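You operate a simulated robot arm through the tools that you are given. There is no shell and no other tool. Be economical: measure what you need, move in short steps, check, and stop when the job is done.

You run a simulated two-armed robot. Do the job below in one go: nothing can be reset, and whatever is moved stays where it is left.

## Task
Pick up the yellow carton from the top of the plywood table with one hand, pass it to the other hand and put it on the lid of the brown stack. Set down upright: yellow carton.
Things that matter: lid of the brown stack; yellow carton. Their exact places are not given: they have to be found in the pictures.

The check looks at the end state, three seconds after you hand in, the way a careful person would. Anything else that was tipped, shoved, dropped, spilled or broken makes it a failure. A push-on lid holds only when it is set on centred and level and pressed home; a screw cap is set on level and turned clockwise until tight.

## Robot
Two 7-joint arms with two-finger parallel grippers on one trunk, on a base that drives. Base frame: it is fixed to the floor where the robot stands at the start and does not move with it; the origin is under the middle of the robot, x ahead of it, y to its left, z up; the surface under the hand at the start is at about z = 740. Units: mm, degrees, N and s.
The left shoulder is at the start at [50, 187, 1035], the right one opposite. With the tool pointing down near the work surface each hand reaches from about 100 to 660 mm from the robot's upright axis, wherever it stands, measured 20 degrees to its own side. Places, roughly: lid of the brown stack [-3800, 2400, 800]. Payload 3.43 kg a hand.
The tool frame of a hand sits at the grasp point between the pads (the TCP): z along the fingers, y along the line on which they close. The tips reach 30 mm beyond it. Largest opening 94 mm; finger width 28, thickness 10; the body of the gripper, 50 by 96 mm, starts 55 mm behind the TCP.
Orientation is told as [roll, pitch, yaw] about the base's x, y, z axes, in that order, counted from this pose: with the fingers straight down and closing along the base's y, the tool's x points along the base's -x, its y along +y and its z along -z.

## Interface
- The arms move only by the tool send_rows. It takes "left_series", "right_series" or both (then of equal length, played together; a hand with none holds still); each is a list of rows, each a list of 7 numbers: the shift along the tool's x, y, z in units of 150 mm (1.0 is 150 mm), then the turn, a rotation vector about the tool's x, y, z in units of 90 degrees (1.0 is 90 degrees), then the finger opening in mm, from 0 to 94. In form: [[tx, ty, tz, ax, ay, az, claw], ...]. A call has 1 to 20 rows; each row is the pose to reach, as a shift and turn from the pose commanded when the call began, along the tool's axes at that moment. A call with a number of a shift or a turn outside -1 to 1 is refused whole. A row lasts 0.2 s, in which the tool goes at most 50 mm and 8.6 degrees; a call with a longer step from one row to the next is refused whole, and so is a gripper value outside its range. Where a pose cannot be reached the arm comes as near as it can. A force on the tool above 40 N (or 10 N above the force at the start of the call, whichever is more), or a blocked arm, ends the call early, and 0.2 s more pass. The fingers move at their own pace (about 153 mm/s each) and stop on an object; they squeeze with about 44 N. The grip force told is the motor's: it shows also when the fingers shut on nothing. Time passes only in rows, and 0.2 s behind the last, so rows that repeat a pose let the fingers close. It gives the time, the measured TCP pose, the force on the tool (base axes), the opening and the grip force at its end, in the units of the frame above (readings bear some noise), with the torque about the TCP (base axes, N m) and any sound that the robot's microphone picked up, and new pictures: "pictures" is both (left out), scene, wrist or none (wrist: the cameras of the hands that moved).
- Cameras (640 x 400 px; columns grow to the right, rows downward): "scene" is now at [143.5, 2.4, 1182.5]; the picture's right is [-0.07, -1.00, 0.00], its down [-0.58, 0.04, -0.81] and it looks along [0.81, -0.06, -0.58] (base axes); focal length 284 px, centre (320, 200). "left" rides on the left gripper at [76, -14, -102] in its tool frame; the picture's right is [0.18, 0.98, 0.00], its down [-0.75, 0.14, -0.64] and it looks along [-0.63, 0.12, 0.77] (tool axes); focal length 243 px, centre (320, 200). "right" rides on the right gripper at [76, 14, -102] in its tool frame; the picture's right is [-0.18, 0.98, 0.00], its down [-0.75, -0.14, -0.64] and it looks along [-0.63, -0.12, 0.77] (tool axes); focal length 243 px, centre (320, 200).
- raise_lower(by): slides the trunk up (or, below 0, down) by that many mm; the arms and the scene camera ride with it, the base frame stays. It gives what a move gives, with no picture.
- base_move(legs): drives the robot by 1 to 6 legs, each [ahead, left, turn to the left] in mm, mm and degrees, along the robot's own axes; the way and the turn of a leg run together, so that a leg with both is an arc; at most 1500 mm and 180 degrees a leg. The arms and the cameras ride along, it lands a little off, and it stops where it bumps. It gives what a move gives, and a new picture of the scene camera.
- head_to(pan, tilt): turns the head with the scene camera to pan (to the left, within 80 degrees either way) and tilt (down, from -29 to 69), counted from straight ahead of the robot. It gives what a move gives, and a new picture of the scene camera.
- probe_pixels(camera, pixels): there is no depth. For up to 12 entries [column, row, z] of the newest picture of that camera ("zoom" is the newest enlarged one), the place [x, y] in the base frame at which the ray of that pixel passes the height z, good to about 2 mm, but the place of the scene camera against the robot may be out by one fixed shift of up to 18 mm in any direction. The clock stands still meanwhile.
- enlarge(camera, box): a new picture of the part [left, top, right, bottom] of that camera's present view, enlarged. The clock stands still meanwhile.
- hand_in(): hands the job in; it is judged then, once.

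Go step by step. Measure first, check grasps and placings, and put right what went wrong. The budget is 80 turns and 260 pictures, counting those below and the enlarged ones. Unless the task says otherwise, let go and move clear before handing in, and close with one line.

The tools are called after "Emit:" as name(argument=value, ...) on one line, values as JSON. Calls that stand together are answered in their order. send_rows: Moves the arms, as the interface text tells. Its arguments: {"type":"object","properties":{"left_series":{"type":"array"},"right_series":{"type":"array"},"pictures":{"type":"string","enum":["both","scene","wrist","none"]}},"required":[]} The other tools are called the same way: raise_lower (by) slides the trunk up or down; base_move (legs) drives the base; head_to (pan, tilt) turns the head that bears the scene camera; probe_pixels (camera, pixels) gives the place at which the rays of pixels pass given heights; enlarge (camera, box) takes an enlarged picture of a part of a camera's view; hand_in () hands the job in.

At the start:

```text
t: 0.0
left_ee_pos: [383.6, 122.5, 987.9]
left_tool_rot: [-0.1, 0.0, 0.1]
left_wrist_force: [-0.4, 0.4, 0.6]
left_moment: [0.04, 0.0, -0.01]
left_grip_width: 93.8
left_gripper_force: 0.0
right_ee_pos: [373.8, -151.5, 1019.8]
right_tool_rot: [0.0, 0.0, 0.0]
right_wrist_force: [1.2, 0.6, -0.7]
right_moment: [0.0, 0.0, -0.01]
right_grip_width: 94.0
right_gripper_force: 0.1
trunk travel left (down, up): [-250.0, 182.0]
robot x, y, heading: [0.7, 2.2, 0.3]
head pan, tilt: [-4.1, 35.6]
```

scene: 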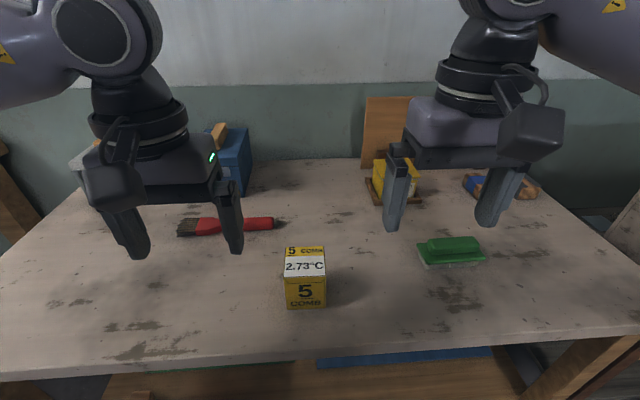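
right: 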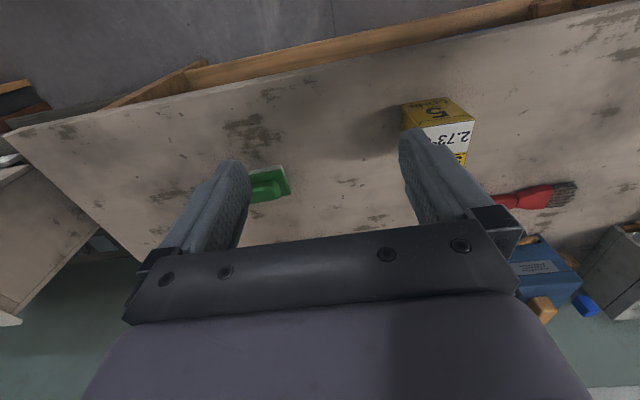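
left: 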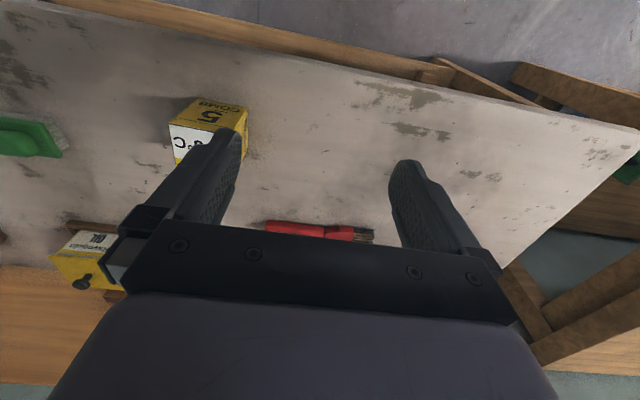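

The picture shows a yellow box "5 COMB" at about (305,277) and another yellow object at (395,182). I'll enlarge both and probe the box.

Emit:
enlarge(camera="scene", box=[250, 220, 370, 320])

Emit:
enlarge(camera="scene", box=[340, 140, 560, 280])

Emit:
probe_pixels(camera="scene", pixels=[[287, 309, 740], [326, 306, 740], [284, 279, 800], [326, 277, 800], [286, 248, 800], [324, 246, 800], [395, 205, 740], [450, 262, 740], [240, 222, 750]])

```text
4.00 times, centred on (310, 270) of scene
```

zoom: 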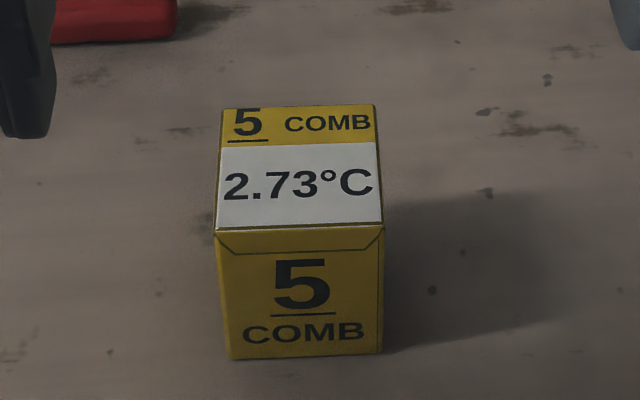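

```text
2.86 times, centred on (450, 210) of scene
```

zoom: 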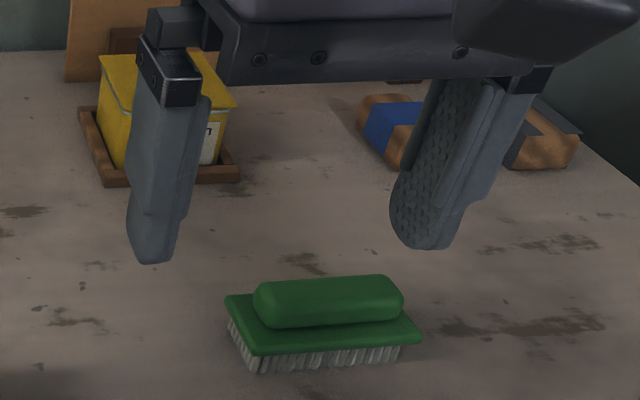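

```text
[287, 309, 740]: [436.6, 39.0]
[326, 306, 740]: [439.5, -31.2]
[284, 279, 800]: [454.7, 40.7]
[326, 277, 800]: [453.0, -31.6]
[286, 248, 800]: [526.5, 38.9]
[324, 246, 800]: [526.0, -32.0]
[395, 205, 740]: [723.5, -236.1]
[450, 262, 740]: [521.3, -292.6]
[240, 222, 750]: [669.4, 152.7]
```

The carton (zoom corners) appears about 70×70×80 mm with its centre near (474,4). I'll check it with the left wrist camera, which has no fixed shift.

Emit:
enlarge(camera="left", box=[140, 70, 300, 170])

Emit:
enlarge(camera="right", box=[360, 80, 520, 180])

```text
4.00 times, centred on (220, 120) of left
```

zoom: 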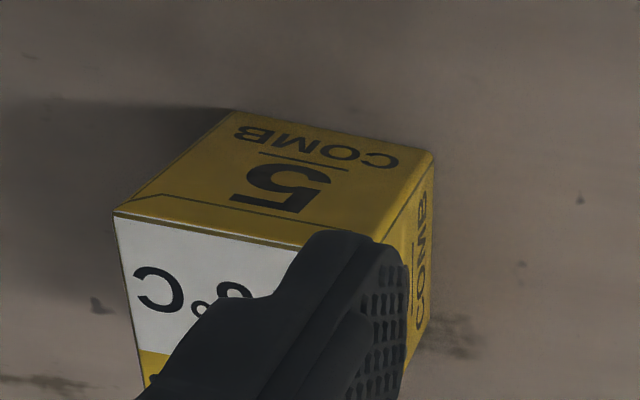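

```text
4.00 times, centred on (440, 130) of right
```

zoom: 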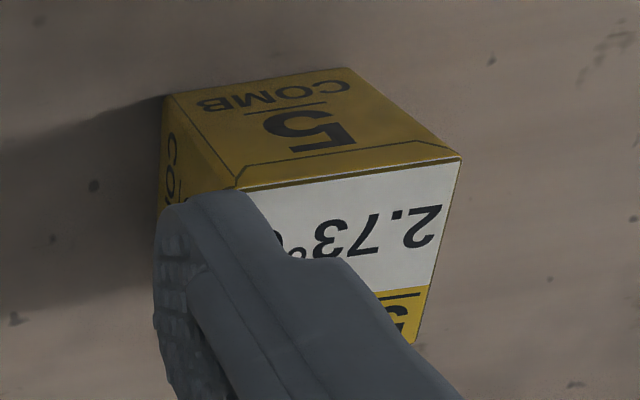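

I'll probe the carton's corners from both wrist views.

Emit:
probe_pixels(camera="left", pixels=[[198.25, 97, 740], [248.75, 108, 740], [168, 123.25, 815], [168, 123.25, 820], [168, 123.25, 825]])

Emit:
probe_pixels(camera="right", pixels=[[400.75, 104, 740], [446.75, 97, 740], [419.5, 127, 820], [475.25, 119.5, 820], [419.5, 127, 830], [475.25, 119.5, 830]])

```text
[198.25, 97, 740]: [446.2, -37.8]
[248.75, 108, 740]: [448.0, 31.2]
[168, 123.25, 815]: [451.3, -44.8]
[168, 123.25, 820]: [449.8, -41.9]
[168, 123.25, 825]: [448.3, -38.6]
```

```text
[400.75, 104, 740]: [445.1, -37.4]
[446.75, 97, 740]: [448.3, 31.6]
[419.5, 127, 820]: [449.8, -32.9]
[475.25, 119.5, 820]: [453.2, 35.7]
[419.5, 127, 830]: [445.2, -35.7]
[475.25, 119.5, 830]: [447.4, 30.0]
```

Both wrist views agree: the front edge is at x≈447, y from -37 to 31, top ≈826, so the centre is about (482,-3). I'll move the left hand above it, moving the right aside.

Emit:
send_rows(left_series=[[-0.13, -0.167, 0.08, 0, 0, 0, 94], [-0.26, -0.334, 0.16, 0, 0, 0, 94], [-0.4, -0.5, 0.24, 0, 0, 0, 94], [-0.53, -0.67, 0.32, 0, 0, 0, 94], [-0.656, -0.837, 0.4, 0, 0, -0.02, 94], [-0.656, -0.837, 0.4, 0, 0, -0.02, 94]], right_series=[[0, -0.13, 0, 0, 0, 0, 94], [0, -0.26, 0, 0, 0, 0, 94], [0, -0.4, 0, 0, 0, 0, 94], [0, -0.53, 0, 0, 0, 0, 94], [0, -0.66, 0, 0, 0, 0, 94], [0, -0.66, 0, 0, 0, 0, 94]])

```text
t: 1.4
left_ee_pos: [485.2, -2.0, 928.5]
left_tool_rot: [0.0, -0.1, 1.9]
left_wrist_force: [0.5, 0.9, -0.2]
left_moment: [-0.02, 0.01, 0.01]
left_grip_width: 94.2
left_gripper_force: 0.2
right_ee_pos: [375.1, -249.6, 1016.6]
right_tool_rot: [0.0, 0.0, 0.0]
right_wrist_force: [-0.2, -0.1, -0.1]
right_moment: [-0.02, -0.02, 0.01]
right_grip_width: 94.1
right_gripper_force: 0.0
trunk travel left (down, up): [-250.0, 182.0]
robot x, y, heading: [2.1, -0.6, -0.0]
head pan, tilt: [-4.1, 35.6]
```

scene: 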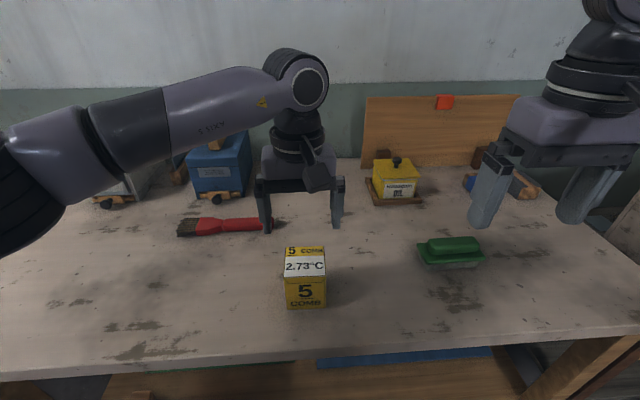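
right: 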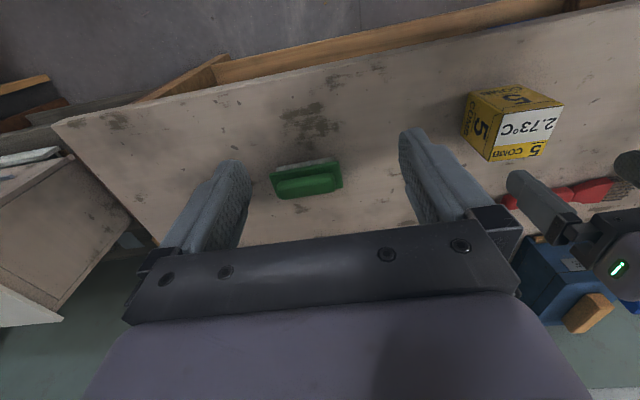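
left: 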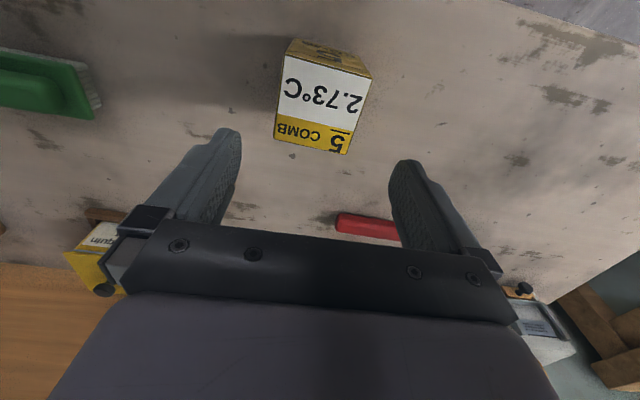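

The hand is above the carton, though the turn sign should be checked. I'll measure the top corners in the left wrist view.

Emit:
enlarge(camera="left", box=[240, 20, 400, 170])

```text
2.67 times, centred on (320, 95) of left
```

zoom: 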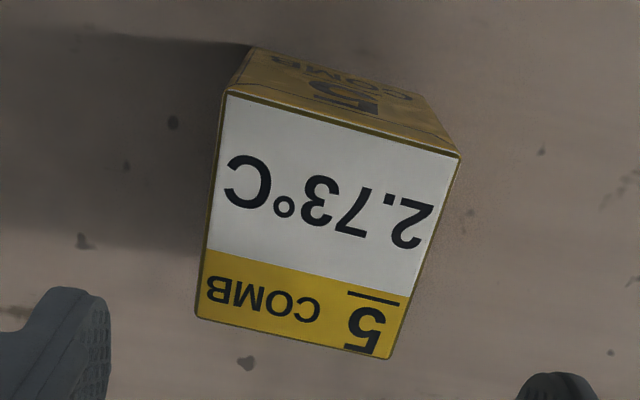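

Emit:
probe_pixels(camera="zoom", pixels=[[226, 92, 826], [460, 156, 826], [197, 318, 826], [389, 359, 826], [255, 47, 740], [420, 95, 740]])

```text
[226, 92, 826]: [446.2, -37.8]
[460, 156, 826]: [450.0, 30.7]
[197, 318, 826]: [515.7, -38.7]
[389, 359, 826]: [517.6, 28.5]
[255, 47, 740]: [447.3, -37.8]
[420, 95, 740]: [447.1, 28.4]
```

Top corners give a centre (482.4,-4.3), yaw about -2°, with top z≈826. I'll descend with correction to TCP z≈800.

Emit:
send_rows(left_series=[[0.02, -0.015, 0.1, 0, 0, 0.042, 94], [0.02, -0.015, 0.3, 0, 0, 0.042, 94], [0.02, -0.015, 0.5, 0, 0, 0.042, 94], [0.02, -0.015, 0.7, 0, 0, 0.042, 94], [0.02, -0.015, 0.857, 0, 0, 0.042, 94], [0.02, -0.015, 0.857, 0, 0, 0.042, 94]], pictures="wrist")

```text
t: 2.8
left_ee_pos: [479.5, -4.6, 799.6]
left_tool_rot: [-0.1, 0.1, -1.8]
left_wrist_force: [0.1, 0.1, 0.2]
left_moment: [-0.02, -0.02, 0.01]
left_grip_width: 94.0
left_gripper_force: 0.0
right_ee_pos: [374.1, -249.6, 1016.8]
right_tool_rot: [0.0, 0.0, -0.1]
right_wrist_force: [-0.2, 0.1, -0.4]
right_moment: [-0.01, 0.02, 0.03]
right_grip_width: 93.9
right_gripper_force: 0.0
trunk travel left (down, up): [-250.0, 182.0]
robot x, y, heading: [-1.2, -2.2, -0.1]
head pan, tilt: [-4.1, 35.6]
```

left: 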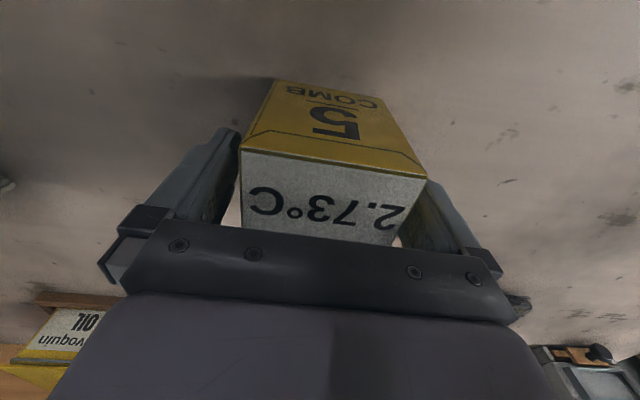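

The carton sits between the fingers. I'll close, then lift.

Emit:
send_rows(left_series=[[0, 0, 0, 0, 0, 0, 50], [0, 0, 0, 0, 0, 0, 50], [0, 0, 0, 0, 0, 0, 50], [0, 0, -0.05, 0, 0, 0, 50], [0, 0, -0.2, 0, 0, 0, 50], [0, 0, -0.45, 0, 0, 0, 50], [0, 0, -0.7, 0, 0, 0, 50], [0, 0, -0.95, 0, 0, 0, 50], [0, 0, -0.95, 0, 0, 0, 50]])

```text
t: 4.8
left_ee_pos: [477.8, -4.8, 942.3]
left_tool_rot: [0.0, 0.0, -1.9]
left_wrist_force: [-0.5, -0.1, -4.3]
left_moment: [0.01, 0.01, 0.0]
left_grip_width: 74.0
left_gripper_force: 44.4
right_ee_pos: [374.8, -248.7, 1017.8]
right_tool_rot: [0.0, 0.0, 0.0]
right_wrist_force: [-0.3, 0.3, 0.7]
right_moment: [0.02, 0.02, -0.01]
right_grip_width: 94.0
right_gripper_force: 0.1
trunk travel left (down, up): [-250.0, 182.0]
robot x, y, heading: [4.3, 0.6, 0.3]
head pan, tilt: [-4.1, 35.6]
```

scene: 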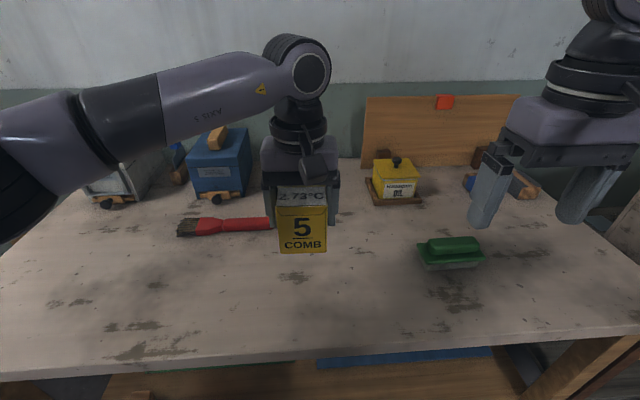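
left: 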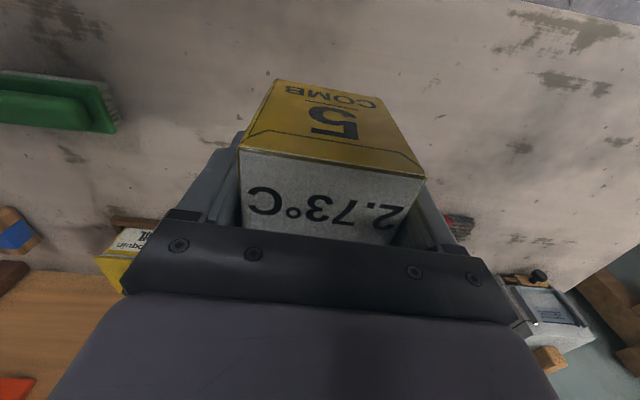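

Lifted: opening 74, 44 N grip, 4.3 N load. Now I'll look around for the route to the left/rear before driving.

Emit:
head_to(pan=80, tilt=20)

Emit:
head_to(pan=-80, tilt=20)

```text
t: 6.4
left_ee_pos: [479.0, -3.6, 941.2]
left_tool_rot: [0.0, 0.0, -2.0]
left_wrist_force: [0.2, -0.3, -4.7]
left_moment: [0.01, 0.01, -0.01]
left_grip_width: 74.1
left_gripper_force: 44.1
right_ee_pos: [374.9, -249.2, 1016.1]
right_tool_rot: [0.0, 0.0, 0.1]
right_wrist_force: [0.7, -1.0, 0.1]
right_moment: [-0.02, -0.01, -0.02]
right_grip_width: 93.9
right_gripper_force: 0.0
trunk travel left (down, up): [-250.0, 182.0]
robot x, y, heading: [2.0, -1.9, -0.0]
head pan, tilt: [80.0, 20.0]
```

scene: 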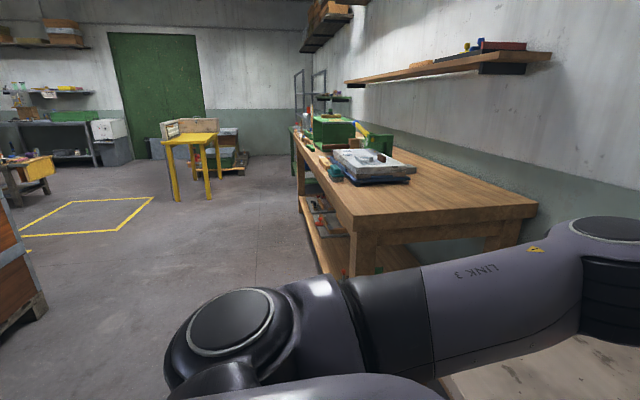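

```text
t: 8.8
left_ee_pos: [479.5, -3.5, 941.0]
left_tool_rot: [0.1, -0.1, -1.9]
left_wrist_force: [0.1, -1.3, -3.7]
left_moment: [0.0, 0.0, -0.02]
left_grip_width: 74.2
left_gripper_force: 44.0
right_ee_pos: [374.0, -249.6, 1016.5]
right_tool_rot: [0.0, -0.1, 0.0]
right_wrist_force: [0.3, 0.3, -0.9]
right_moment: [0.02, 0.02, -0.03]
right_grip_width: 93.9
right_gripper_force: 0.1
trunk travel left (down, up): [-250.0, 182.0]
robot x, y, heading: [3.1, -1.1, 0.0]
head pan, tilt: [-80.0, 20.0]
```

scene: 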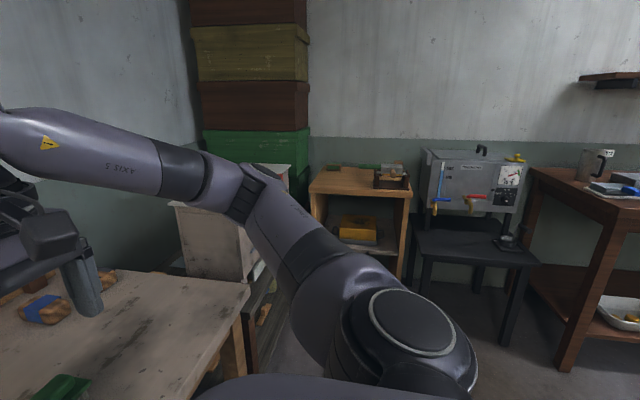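

The room is open to the left; there's a crate stack at the left edge of the pan-left view. I'll draw the hands in, then back off and turn left.

Emit:
send_rows(left_series=[[0.2, 0.1, -0.1, 0, 0, 0, 50], [0.4, 0.2, -0.2, 0, 0, 0, 50], [0.6, 0.4, -0.3, 0, 0, 0, 50], [0.8, 0.6, -0.4, 0, 0, 0, 50], [0.9, 0.8, -0.5, 0, 0, 0, 50], [0.9, 0.8, -0.5, 0, 0, 0, 50]], right_series=[[0.1, 0, 0, 0, 0, 0, 94], [0.2, 0.05, 0, 0, 0, 0, 94], [0.3, 0.1, 0, 0, 0, 0, 94], [0.35, 0.2, 0, 0, 0, 0, 94], [0.35, 0.3, 0, 0, 0, 0, 94], [0.35, 0.3, 0, 0, 0, 0, 94]], pictures="none")

Emit:
base_move(legs=[[-400, 0, 0]])

Emit:
head_to(pan=80, tilt=25)

```text
t: 10.2
left_ee_pos: [350.8, 118.8, 1015.7]
left_tool_rot: [0.0, 0.1, -1.9]
left_wrist_force: [0.1, 0.3, -3.8]
left_moment: [0.01, 0.0, 0.0]
left_grip_width: 74.0
left_gripper_force: 44.1
right_ee_pos: [322.5, -205.5, 1017.6]
right_tool_rot: [-0.1, 0.1, 0.0]
right_wrist_force: [-0.7, 0.0, 0.5]
right_moment: [-0.01, 0.0, -0.03]
right_grip_width: 93.9
right_gripper_force: 0.2
trunk travel left (down, up): [-250.0, 182.0]
robot x, y, heading: [1.5, 1.1, 0.0]
head pan, tilt: [-80.0, 20.0]
```

```text
t: 12.8
left_ee_pos: [-54.5, 115.7, 1015.7]
left_tool_rot: [0.1, 0.0, -2.4]
left_wrist_force: [0.6, 0.2, -4.1]
left_moment: [-0.01, 0.03, -0.01]
left_grip_width: 74.0
left_gripper_force: 43.8
right_ee_pos: [-85.1, -206.3, 1018.5]
right_tool_rot: [-0.1, -0.1, -0.6]
right_wrist_force: [-0.1, -0.2, 0.2]
right_moment: [0.0, -0.01, -0.01]
right_grip_width: 94.1
right_gripper_force: 0.0
trunk travel left (down, up): [-250.0, 182.0]
robot x, y, heading: [-402.2, 2.3, -0.3]
head pan, tilt: [-80.0, 20.0]
```

scene: 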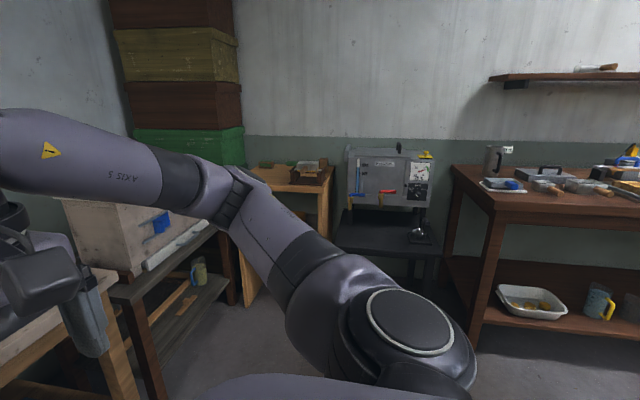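

```text
t: 15.2
left_ee_pos: [-53.8, 117.6, 1016.2]
left_tool_rot: [0.0, 0.0, -2.5]
left_wrist_force: [0.1, 0.0, -5.4]
left_moment: [0.0, 0.01, -0.01]
left_grip_width: 73.7
left_gripper_force: 44.1
right_ee_pos: [-84.9, -206.2, 1017.8]
right_tool_rot: [0.0, 0.0, -0.7]
right_wrist_force: [-0.2, 0.1, 0.7]
right_moment: [0.02, -0.03, 0.01]
right_grip_width: 93.9
right_gripper_force: 0.1
trunk travel left (down, up): [-250.0, 182.0]
robot x, y, heading: [-405.0, 2.4, -0.7]
head pan, tilt: [80.0, 25.0]
```

scene: 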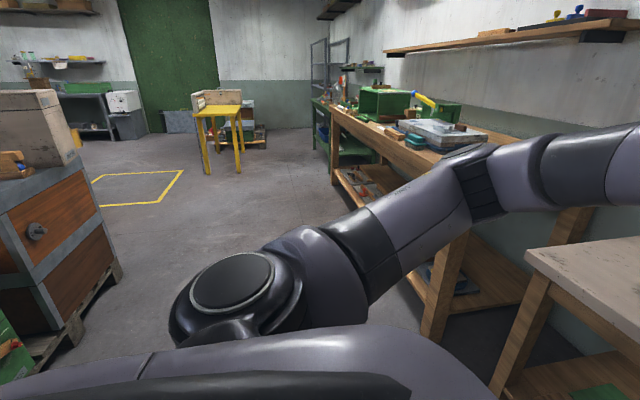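

A big crate stands on a pallet at left (edge about (120,275)). I'll probe floor distances before turning.

Emit:
probe_pixels(camera="scene", pixels=[[122, 278, 0], [80, 335, 0], [10, 375, 0], [182, 172, 0], [160, 203, 0], [100, 206, 0], [205, 170, 0], [335, 185, 0], [430, 330, 0]])

```text
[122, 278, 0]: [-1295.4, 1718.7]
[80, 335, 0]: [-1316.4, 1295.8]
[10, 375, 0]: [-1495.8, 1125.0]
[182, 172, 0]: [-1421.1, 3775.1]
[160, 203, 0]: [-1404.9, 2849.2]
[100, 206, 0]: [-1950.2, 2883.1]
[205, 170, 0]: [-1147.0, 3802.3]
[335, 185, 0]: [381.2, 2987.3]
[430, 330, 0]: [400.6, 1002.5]
```

The crate's near edge is at x≈-1300, clear of a turn in place. I'll turn left 150° and look ahead.

Emit:
base_move(legs=[[0, 0, 150]])

Emit:
head_to(pan=0, tilt=20)

```text
t: 21.8
left_ee_pos: [-766.6, 79.9, 1014.9]
left_tool_rot: [0.0, 0.0, 147.3]
left_wrist_force: [-0.7, 0.2, -4.4]
left_moment: [0.03, -0.01, -0.02]
left_grip_width: 74.2
left_gripper_force: 44.2
right_ee_pos: [-576.1, 343.7, 1017.1]
right_tool_rot: [0.0, 0.0, 149.1]
right_wrist_force: [-0.1, 1.4, 0.5]
right_moment: [-0.02, -0.02, 0.01]
right_grip_width: 94.1
right_gripper_force: 0.0
trunk travel left (down, up): [-250.0, 182.0]
robot x, y, heading: [-406.8, 2.4, 148.8]
head pan, tilt: [80.0, 25.0]
```

scene: 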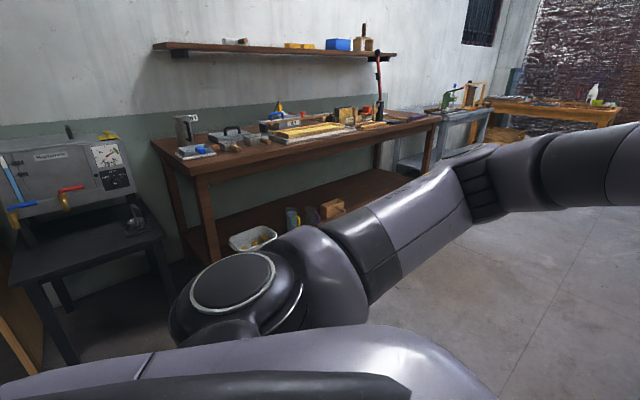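

```text
t: 23.3
left_ee_pos: [-765.4, 79.7, 1014.8]
left_tool_rot: [-0.1, 0.0, 147.3]
left_wrist_force: [-0.3, 0.7, -4.4]
left_moment: [0.0, 0.01, 0.01]
left_grip_width: 74.0
left_gripper_force: 43.7
right_ee_pos: [-575.7, 344.3, 1017.8]
right_tool_rot: [0.0, 0.0, 149.1]
right_wrist_force: [-0.6, 0.1, 0.4]
right_moment: [-0.03, 0.02, 0.02]
right_grip_width: 94.0
right_gripper_force: 0.1
trunk travel left (down, up): [-250.0, 182.0]
robot x, y, heading: [-405.5, -0.4, 149.2]
head pan, tilt: [0.0, 20.0]
```

scene: 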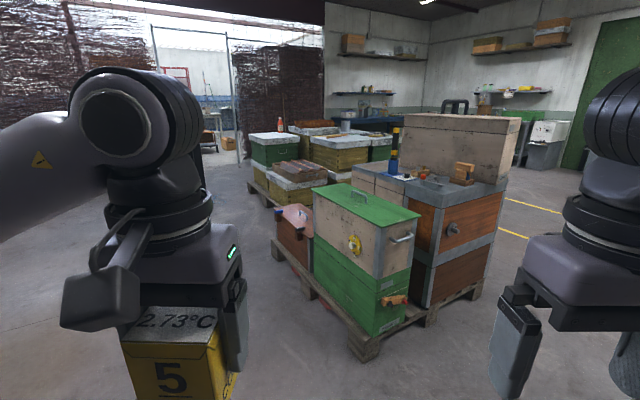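

A pallet of hives lies ahead, and another group behind. The target should appear near (342,125); I'll enlarge there.

Emit:
enlarge(camera="scene", box=[230, 80, 430, 220])

Emit:
probe_pixels(camera="scene", pixels=[[350, 362, 0], [482, 298, 0], [272, 250, 0], [250, 190, 0], [305, 275, 0], [330, 175, 0], [342, 125, 800], [315, 125, 800], [220, 300, 0], [230, 150, 0]])

```text
2.86 times, centred on (330, 150) of scene
```

zoom: 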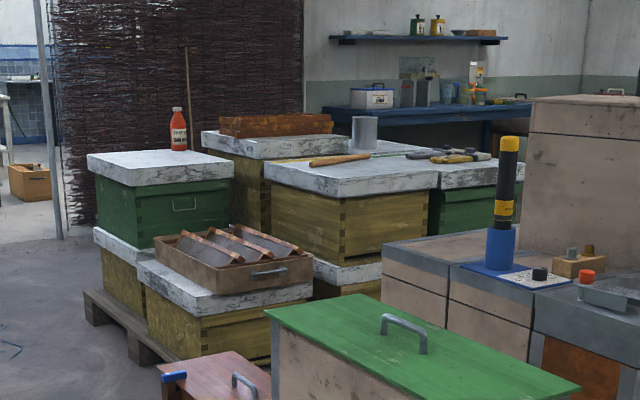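

```text
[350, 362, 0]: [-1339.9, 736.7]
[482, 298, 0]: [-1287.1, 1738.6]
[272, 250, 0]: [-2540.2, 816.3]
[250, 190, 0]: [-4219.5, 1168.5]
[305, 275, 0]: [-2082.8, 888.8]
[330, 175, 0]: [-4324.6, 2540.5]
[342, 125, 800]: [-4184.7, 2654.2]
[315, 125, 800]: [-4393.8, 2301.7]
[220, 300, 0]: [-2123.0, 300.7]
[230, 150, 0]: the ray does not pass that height
```

No brown stack is visible yet; the back group has green and yellow bodies, and more may be hidden. The lane at y≈0 looks free, so I'll drive along it and look again.

Emit:
base_move(legs=[[0, 0, 30], [1500, 0, 0]])

Emit:
head_to(pan=-40, tilt=20)

```text
t: 32.2
left_ee_pos: [-2229.8, -171.2, 1015.3]
left_tool_rot: [0.0, 0.0, -179.2]
left_wrist_force: [-0.5, -0.7, -3.7]
left_moment: [-0.01, -0.04, -0.01]
left_grip_width: 74.3
left_gripper_force: 44.2
right_ee_pos: [-2218.6, 153.4, 1017.1]
right_tool_rot: [0.0, 0.0, -177.3]
right_wrist_force: [-0.2, -0.5, -1.2]
right_moment: [0.02, 0.03, -0.01]
right_grip_width: 94.2
right_gripper_force: 0.1
trunk travel left (down, up): [-250.0, 182.0]
robot x, y, heading: [-1887.4, -34.2, -177.1]
head pan, tilt: [0.0, 20.0]
```

scene: 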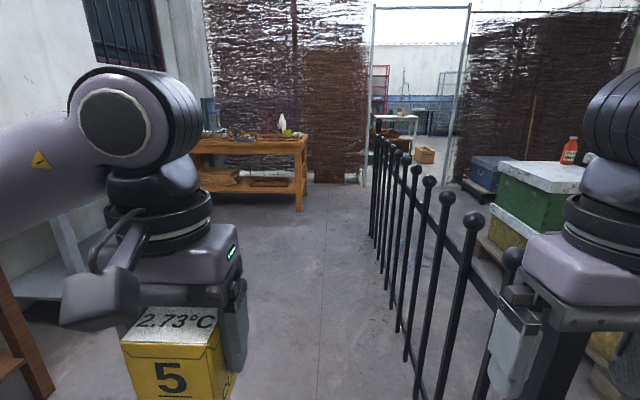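

```text
t: 33.2
left_ee_pos: [-2230.8, -171.4, 1015.4]
left_tool_rot: [0.0, 0.1, -179.2]
left_wrist_force: [0.9, -0.3, -2.6]
left_moment: [-0.02, 0.0, 0.0]
left_grip_width: 74.1
left_gripper_force: 44.1
right_ee_pos: [-2218.3, 153.5, 1017.9]
right_tool_rot: [0.0, 0.1, -177.2]
right_wrist_force: [-0.1, -0.1, 0.1]
right_moment: [-0.01, 0.01, 0.0]
right_grip_width: 94.0
right_gripper_force: 0.1
trunk travel left (down, up): [-250.0, 182.0]
robot x, y, heading: [-1888.2, -37.3, -177.4]
head pan, tilt: [-40.0, 20.0]
```

scene: 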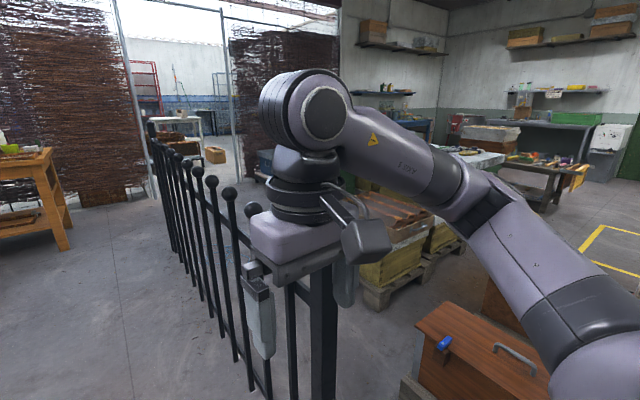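

A black fence runs along the right side of this lane. I'll probe its ends and the pallets beyond.

Emit:
enlarge(camera="scene", box=[340, 120, 600, 400])

Emit:
probe_pixels(camera="scene", pixels=[[170, 225, 0], [257, 370, 0], [330, 250, 800], [380, 310, 0], [402, 375, 0], [232, 188, 900], [150, 125, 900], [465, 235, 0], [450, 160, 800]])

```text
1.43 times, centred on (470, 260) of scene
```

zoom: 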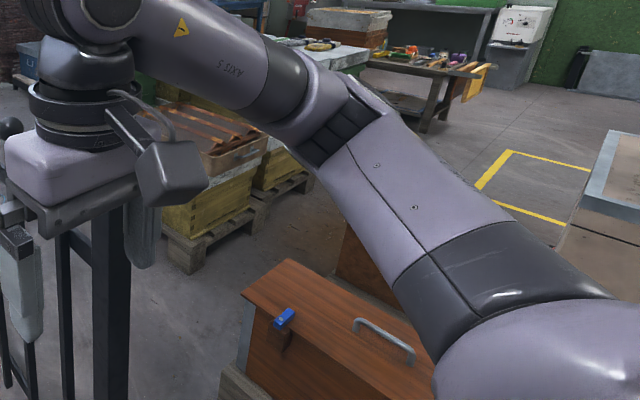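

```text
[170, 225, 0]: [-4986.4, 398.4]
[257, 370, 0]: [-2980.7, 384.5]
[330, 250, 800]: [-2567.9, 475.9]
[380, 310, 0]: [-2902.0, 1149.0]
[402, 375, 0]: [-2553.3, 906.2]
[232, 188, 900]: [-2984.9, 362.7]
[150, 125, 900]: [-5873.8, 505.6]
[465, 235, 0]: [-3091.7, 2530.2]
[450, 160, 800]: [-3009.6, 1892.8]
```

The fence runs at y≈390 from x≈-2650 on, so the target is better reached by the north side. I'll back out and go round via x≈-600 to y≈2300.

Emit:
base_move(legs=[[-1300, 0, 0], [0, 0, -92.6], [1500, 0, 0], [750, 0, 0], [0, 0, 80]])

Emit:
head_to(pan=0, tilt=20)

```text
t: 57.8
left_ee_pos: [-1116.9, 2189.1, 1015.3]
left_tool_rot: [0.1, -0.1, 174.4]
left_wrist_force: [0.4, 0.3, -3.8]
left_moment: [0.01, -0.04, -0.03]
left_grip_width: 74.0
left_gripper_force: 44.0
right_ee_pos: [-1068.3, 2508.3, 1017.5]
right_tool_rot: [0.0, 0.1, 176.3]
right_wrist_force: [1.1, -0.2, -0.2]
right_moment: [0.01, -0.01, 0.01]
right_grip_width: 94.1
right_gripper_force: 0.0
trunk travel left (down, up): [-250.0, 182.0]
robot x, y, heading: [-760.6, 2283.1, 176.3]
head pan, tilt: [-40.0, 20.0]
```

scene: 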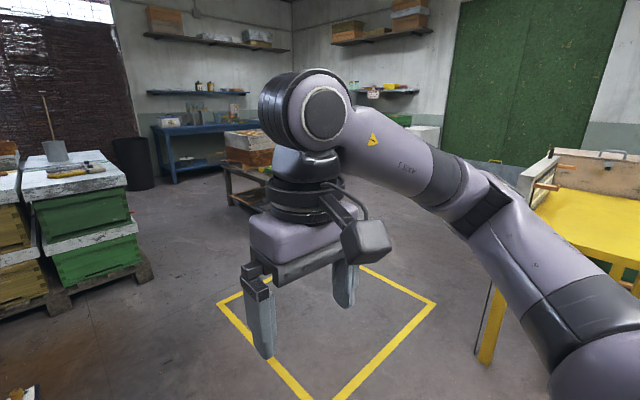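

```text
t: 58.9
left_ee_pos: [-1115.8, 2188.1, 1014.8]
left_tool_rot: [0.1, 0.0, 174.4]
left_wrist_force: [0.1, 0.4, -3.4]
left_moment: [0.0, -0.01, -0.02]
left_grip_width: 74.1
left_gripper_force: 43.6
right_ee_pos: [-1068.6, 2508.8, 1017.7]
right_tool_rot: [0.0, -0.1, 176.3]
right_wrist_force: [-0.2, 0.2, -0.1]
right_moment: [0.03, 0.03, 0.02]
right_grip_width: 94.0
right_gripper_force: 0.1
trunk travel left (down, up): [-250.0, 182.0]
robot x, y, heading: [-760.9, 2284.9, 176.6]
head pan, tilt: [0.0, 20.0]
```

scene: 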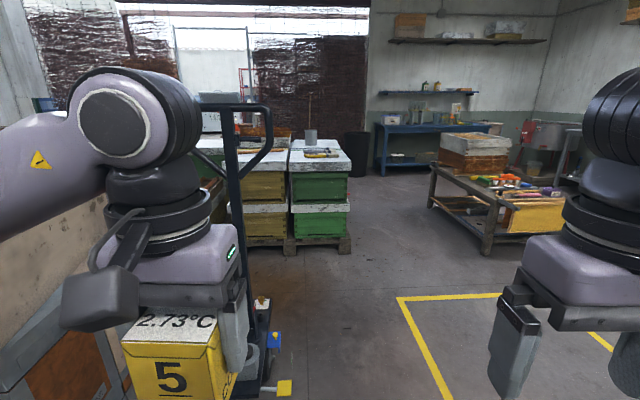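

Now a brown stack with a pale lid shows at (475,143) on a low bench. Enlarge and probe.

Emit:
enlarge(camera="scene", box=[410, 100, 590, 270])

Emit:
probe_pixels(camera="scene", pixels=[[475, 138, 800], [475, 138, 700], [487, 255, 0], [430, 208, 0], [430, 170, 400], [350, 250, 0], [320, 155, 800], [320, 155, 600], [275, 395, 0], [290, 385, 100], [398, 298, 0], [500, 293, 0]])

```text
2.35 times, centred on (500, 185) of scene
```

zoom: 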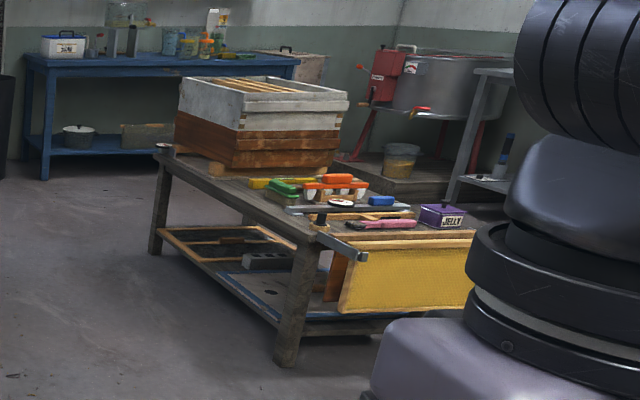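

```text
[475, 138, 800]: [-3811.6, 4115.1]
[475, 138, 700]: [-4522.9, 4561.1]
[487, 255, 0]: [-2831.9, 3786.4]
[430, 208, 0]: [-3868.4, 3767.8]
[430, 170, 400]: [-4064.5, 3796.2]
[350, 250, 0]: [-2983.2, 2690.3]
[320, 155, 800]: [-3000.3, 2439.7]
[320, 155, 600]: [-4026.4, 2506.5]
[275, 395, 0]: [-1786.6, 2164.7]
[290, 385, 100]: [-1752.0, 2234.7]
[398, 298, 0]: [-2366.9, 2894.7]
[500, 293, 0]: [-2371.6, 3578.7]
```

That one is an open box on a bench, not the target. The target spot (-3800,2400) is on the back pallet behind the green stack, so I'll drive along its north side to look.

Emit:
base_move(legs=[[500, -640, 0], [1150, -250, 3.4]])

Emit:
head_to(pan=25, tilt=20)

```text
t: 70.7
left_ee_pos: [-2718.8, 3117.2, 1014.8]
left_tool_rot: [0.0, -0.1, 178.8]
left_wrist_force: [0.4, -0.5, -3.1]
left_moment: [0.0, 0.01, -0.02]
left_grip_width: 74.4
left_gripper_force: 44.0
right_ee_pos: [-2696.6, 3440.9, 1018.0]
right_tool_rot: [0.1, -0.1, -179.3]
right_wrist_force: [0.0, -0.4, 0.3]
right_moment: [-0.01, -0.01, -0.02]
right_grip_width: 94.1
right_gripper_force: 0.0
trunk travel left (down, up): [-250.0, 182.0]
robot x, y, heading: [-2373.9, 3239.0, -179.2]
head pan, tilt: [0.0, 20.0]
```

scene: 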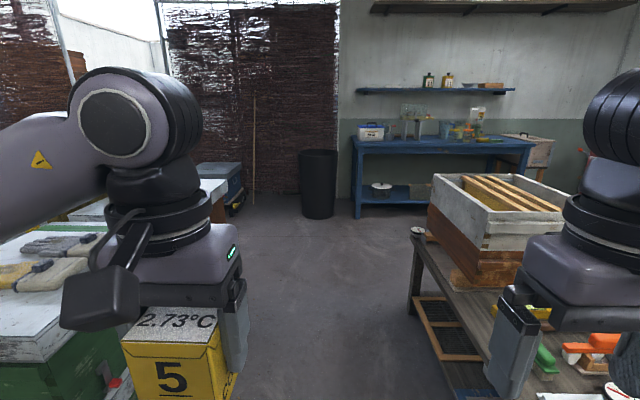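

```text
t: 71.6
left_ee_pos: [-2718.7, 3117.4, 1014.9]
left_tool_rot: [0.0, 0.0, 178.9]
left_wrist_force: [0.4, 0.0, -3.2]
left_moment: [0.03, 0.0, 0.02]
left_grip_width: 74.1
left_gripper_force: 43.8
right_ee_pos: [-2695.9, 3441.3, 1018.0]
right_tool_rot: [0.1, 0.0, -179.3]
right_wrist_force: [0.5, -0.5, -0.3]
right_moment: [-0.01, 0.0, -0.02]
right_grip_width: 94.0
right_gripper_force: 0.0
trunk travel left (down, up): [-250.0, 182.0]
robot x, y, heading: [-2374.1, 3241.2, -179.4]
head pan, tilt: [25.0, 20.0]
```

scene: 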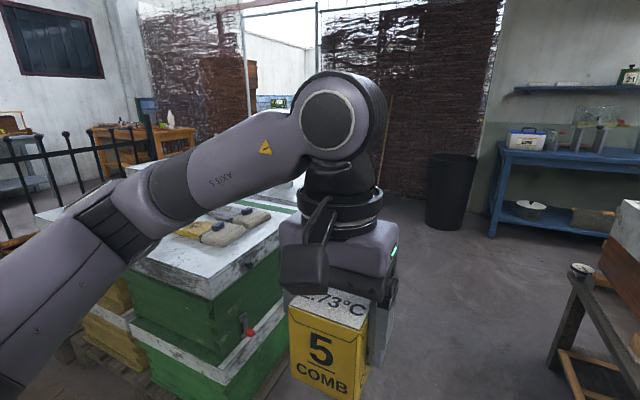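

The corridor ahead is open and more pale lids appear behind the green stack at (200,185). I'll drive alongside to x≈-3800 and then face the stacks.

Emit:
base_move(legs=[[1400, -20, 0]])

Emit:
head_to(pan=80, tilt=35)

```text
t: 78.3
left_ee_pos: [-4051.2, 3151.8, 1015.3]
left_tool_rot: [0.0, 0.0, 177.2]
left_wrist_force: [0.1, 0.4, -4.2]
left_moment: [-0.01, -0.01, -0.03]
left_grip_width: 74.2
left_gripper_force: 43.9
right_ee_pos: [-4017.5, 3473.2, 1019.2]
right_tool_rot: [0.0, 0.0, 179.0]
right_wrist_force: [-0.9, -0.8, -0.1]
right_moment: [0.0, -0.01, 0.0]
right_grip_width: 94.1
right_gripper_force: 0.1
trunk travel left (down, up): [-250.0, 182.0]
robot x, y, heading: [-3699.1, 3261.9, 178.9]
head pan, tilt: [25.0, 20.0]
```

scene: 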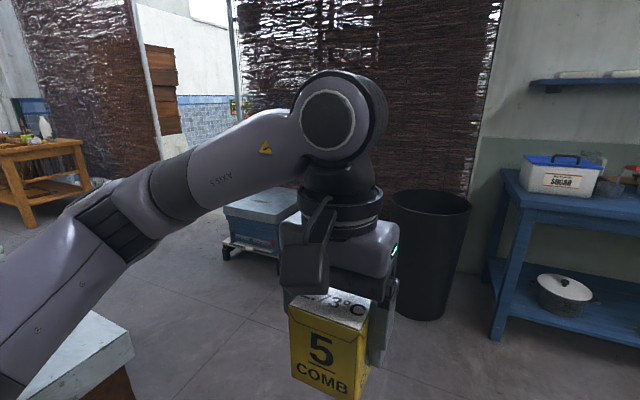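

```text
t: 79.5
left_ee_pos: [-4050.2, 3151.7, 1015.9]
left_tool_rot: [0.0, 0.0, 177.1]
left_wrist_force: [0.1, 0.2, -3.5]
left_moment: [0.02, 0.0, -0.02]
left_grip_width: 74.1
left_gripper_force: 44.4
right_ee_pos: [-4017.7, 3474.5, 1017.9]
right_tool_rot: [-0.1, 0.1, 179.0]
right_wrist_force: [-0.4, -0.1, 0.8]
right_moment: [-0.04, -0.01, 0.01]
right_grip_width: 93.9
right_gripper_force: 0.0
trunk travel left (down, up): [-250.0, 182.0]
robot x, y, heading: [-3699.4, 3255.4, 179.1]
head pan, tilt: [80.0, 35.0]
```

scene: 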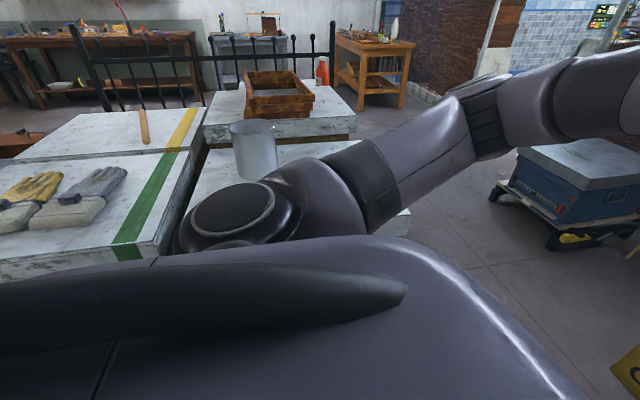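

A brown-bodied stack with a white lid is right beside me, with a metal can at (253,150) on it. I'll turn to face it.

Emit:
base_move(legs=[[0, 0, 90.9]])

Emit:
head_to(pan=0, tilt=40)

```text
t: 83.8
left_ee_pos: [-3576.1, 2913.2, 1014.9]
left_tool_rot: [0.0, 0.1, -91.4]
left_wrist_force: [-0.7, -0.1, -3.9]
left_moment: [0.0, 0.02, 0.02]
left_grip_width: 74.1
left_gripper_force: 44.3
right_ee_pos: [-3901.2, 2937.8, 1017.9]
right_tool_rot: [0.0, -0.1, -89.4]
right_wrist_force: [-0.8, -0.6, -1.1]
right_moment: [0.05, 0.0, -0.02]
right_grip_width: 93.7
right_gripper_force: 0.0
trunk travel left (down, up): [-250.0, 182.0]
robot x, y, heading: [-3695.6, 3263.5, -89.4]
head pan, tilt: [80.0, 35.0]
```

scene: 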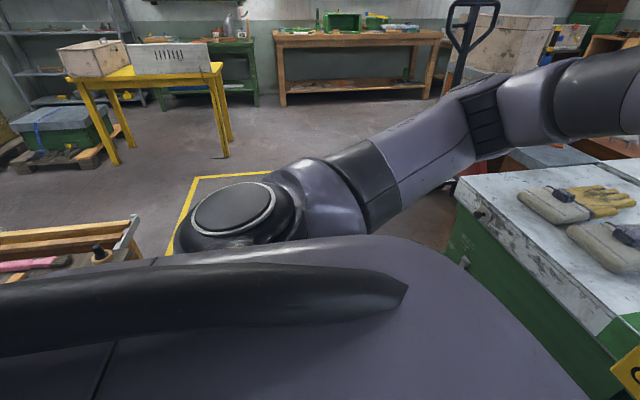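

```text
t: 85.3
left_ee_pos: [-3576.3, 2915.4, 1014.2]
left_tool_rot: [0.0, 0.1, -91.3]
left_wrist_force: [0.1, 0.4, -3.9]
left_moment: [0.01, 0.02, -0.01]
left_grip_width: 74.2
left_gripper_force: 44.3
right_ee_pos: [-3900.9, 2938.8, 1018.2]
right_tool_rot: [-0.1, 0.0, -89.5]
right_wrist_force: [0.4, -0.5, 0.5]
right_moment: [-0.01, -0.06, 0.0]
right_grip_width: 93.9
right_gripper_force: 0.0
trunk travel left (down, up): [-250.0, 182.0]
robot x, y, heading: [-3699.7, 3261.8, -89.6]
head pan, tilt: [0.0, 40.0]
```

scene: 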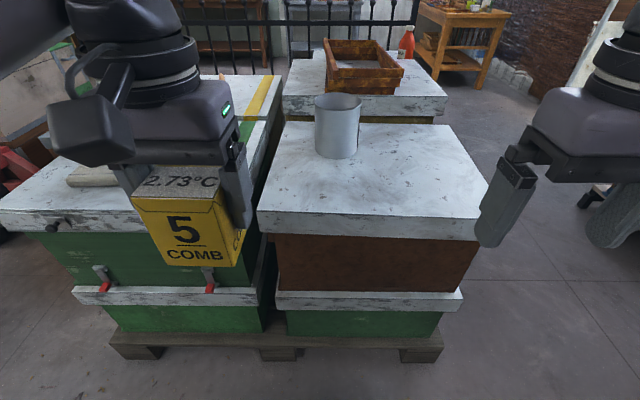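

The brown stack's lid is fully in view (corners about (258,212), (483,218), (448,125)), with the can at (338,125). I'll probe it.

Emit:
probe_pixels(camera="scene", pixels=[[258, 212, 800], [483, 218, 800], [448, 125, 800], [283, 122, 800], [338, 155, 800], [338, 155, 820], [385, 175, 800], [110, 340, 100], [440, 350, 100], [270, 233, 760], [278, 310, 400], [462, 310, 400]])

```text
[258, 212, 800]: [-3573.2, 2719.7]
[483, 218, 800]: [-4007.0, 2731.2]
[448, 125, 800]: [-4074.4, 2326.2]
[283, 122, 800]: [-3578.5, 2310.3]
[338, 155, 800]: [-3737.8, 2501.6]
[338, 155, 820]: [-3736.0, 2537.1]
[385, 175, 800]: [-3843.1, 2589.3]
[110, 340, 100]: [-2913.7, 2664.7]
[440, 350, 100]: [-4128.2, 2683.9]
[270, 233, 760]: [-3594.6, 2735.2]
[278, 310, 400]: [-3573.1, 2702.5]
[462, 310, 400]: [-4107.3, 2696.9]
```

The target lid is clear except for the can (base near (-3738,2510)). I'll do the handover here in the open: first turn the right hand to point left and 15° down with its fingers closing fore-aft.

Emit:
send_rows(right_series=[[-0.025, -0.012, 0, -0.0461, 0.0461, 0.0601, 94], [-0.05, -0.024, 0, -0.0922, 0.0922, 0.1202, 94], [-0.075, -0.036, 0, -0.1384, 0.1384, 0.1803, 94], [-0.1, -0.048, 0, -0.1845, 0.1845, 0.2404, 94], [-0.125, -0.06, 0, -0.2306, 0.2306, 0.3005, 94], [-0.15, -0.072, 0, -0.2767, 0.2767, 0.3606, 94], [-0.175, -0.084, 0, -0.3229, 0.3229, 0.4207, 94], [-0.2, -0.096, 0, -0.369, 0.369, 0.4808, 94], [-0.225, -0.108, 0, -0.4151, 0.4151, 0.5409, 94], [-0.25, -0.12, 0, -0.4612, 0.4612, 0.601, 94], [-0.275, -0.132, 0, -0.5073, 0.5073, 0.6611, 94], [-0.3, -0.144, 0, -0.5535, 0.5535, 0.7212, 94], [-0.325, -0.156, 0, -0.5996, 0.5996, 0.7813, 94], [-0.35, -0.17, 0, -0.6457, 0.6457, 0.8414, 94], [-0.35, -0.17, 0, -0.6457, 0.6457, 0.8414, 94]])

```text
t: 88.5
left_ee_pos: [-3576.3, 2914.3, 1015.8]
left_tool_rot: [0.0, 0.1, -91.3]
left_wrist_force: [0.5, 0.5, -3.3]
left_moment: [0.04, -0.02, 0.04]
left_grip_width: 73.9
left_gripper_force: 44.1
right_ee_pos: [-3925.6, 2885.1, 1016.1]
right_tool_rot: [-0.3, 75.2, -179.7]
right_wrist_force: [-0.6, 0.2, -0.7]
right_moment: [-0.07, 0.01, 0.0]
right_grip_width: 93.7
right_gripper_force: 0.0
trunk travel left (down, up): [-250.0, 182.0]
robot x, y, heading: [-3699.5, 3264.1, -89.4]
head pan, tilt: [0.0, 40.0]
```

scene: 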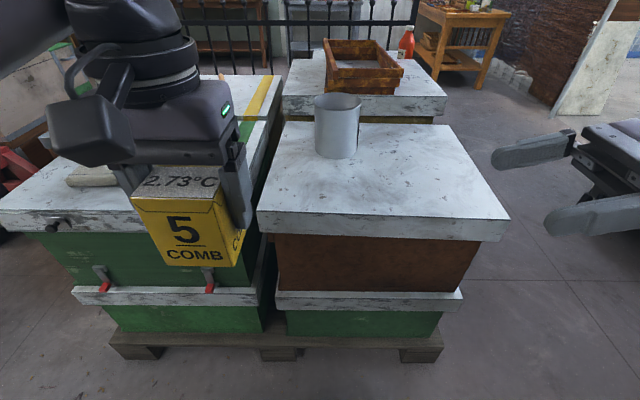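
right: 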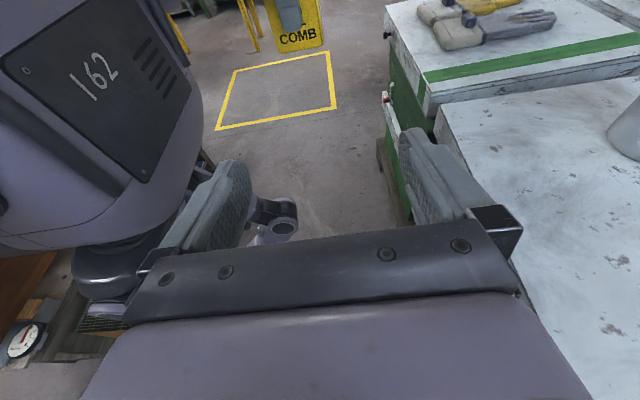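

The right hand now points left, 15° down, as planned. I'll bring the left hand toward the middle and line up the right hand at the carton's lower half, still 200 mm away.

Emit:
send_rows(left_series=[[-0.115, -0.175, 0, 0, 0, 0, 50], [-0.23, -0.35, 0, 0, 0, 0, 50], [-0.345, -0.526, 0, 0, 0, 0, 50], [-0.345, -0.526, 0, 0, 0, 0, 50]], right_series=[[-0.004, 0.05, 0.11, 0, 0, 0, 94], [-0.008, 0.1, 0.23, -0.0172, 0, 0.0046, 94], [-0.011, 0.16, 0.348, -0.0172, 0, 0.0046, 94], [-0.011, 0.16, 0.348, -0.0172, 0, 0.0046, 94]])

```text
t: 89.5
left_ee_pos: [-3658.8, 2867.7, 1012.2]
left_tool_rot: [0.1, 0.1, -91.2]
left_wrist_force: [0.5, 0.0, -4.8]
left_moment: [-0.01, -0.03, 0.01]
left_grip_width: 74.2
left_gripper_force: 43.5
right_ee_pos: [-3876.4, 2863.4, 1002.4]
right_tool_rot: [-0.2, 75.0, 178.8]
right_wrist_force: [-0.2, 0.8, 0.1]
right_moment: [0.0, -0.01, -0.02]
right_grip_width: 94.1
right_gripper_force: 0.0
trunk travel left (down, up): [-250.0, 182.0]
robot x, y, heading: [-3697.4, 3264.8, -89.5]
head pan, tilt: [0.0, 40.0]
```

scene: 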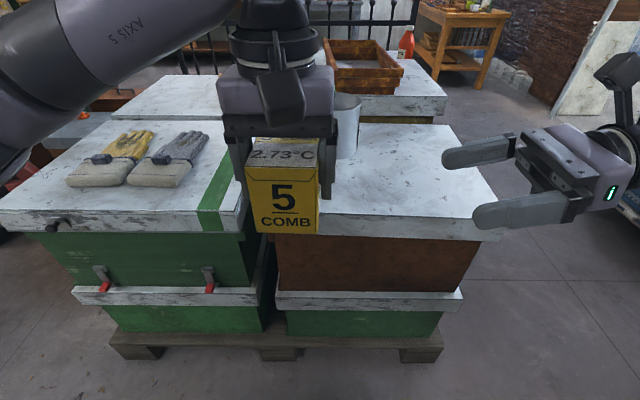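
right: 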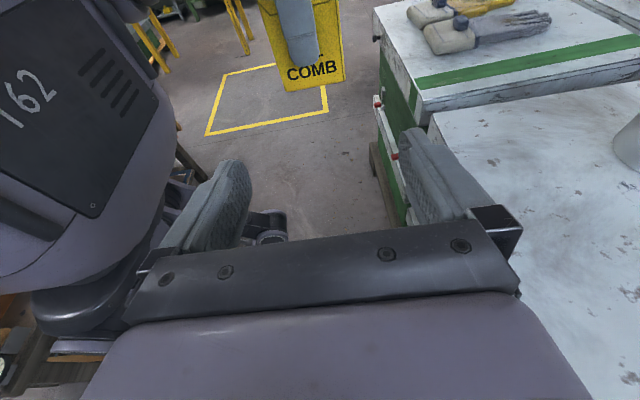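
left: 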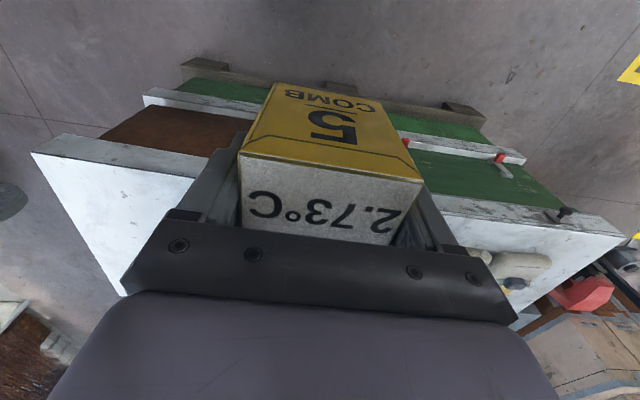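

I'll check the carton's true position by its bottom corners in the right wrist view before closing in.

Emit:
enlarge(camera="right", box=[240, 0, 380, 100])

```text
4.00 times, centred on (310, 50) of right
```

zoom: 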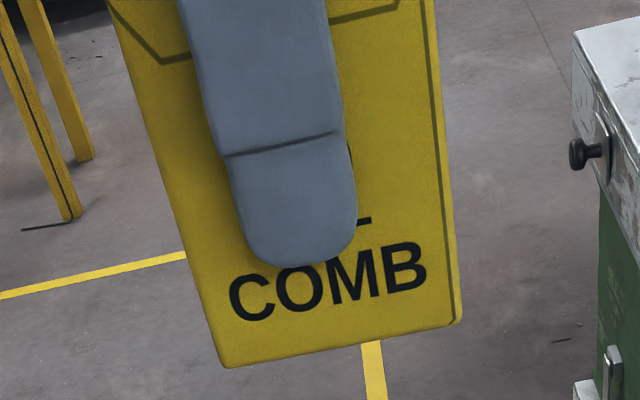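

Emit:
probe_pixels(camera="zoom", pixels=[[224, 367, 952], [454, 322, 952], [224, 367, 947], [454, 322, 947], [300, 266, 982]])

```text
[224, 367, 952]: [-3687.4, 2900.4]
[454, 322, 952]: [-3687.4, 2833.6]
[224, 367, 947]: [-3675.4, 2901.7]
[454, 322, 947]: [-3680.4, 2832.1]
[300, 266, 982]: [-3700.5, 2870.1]
```

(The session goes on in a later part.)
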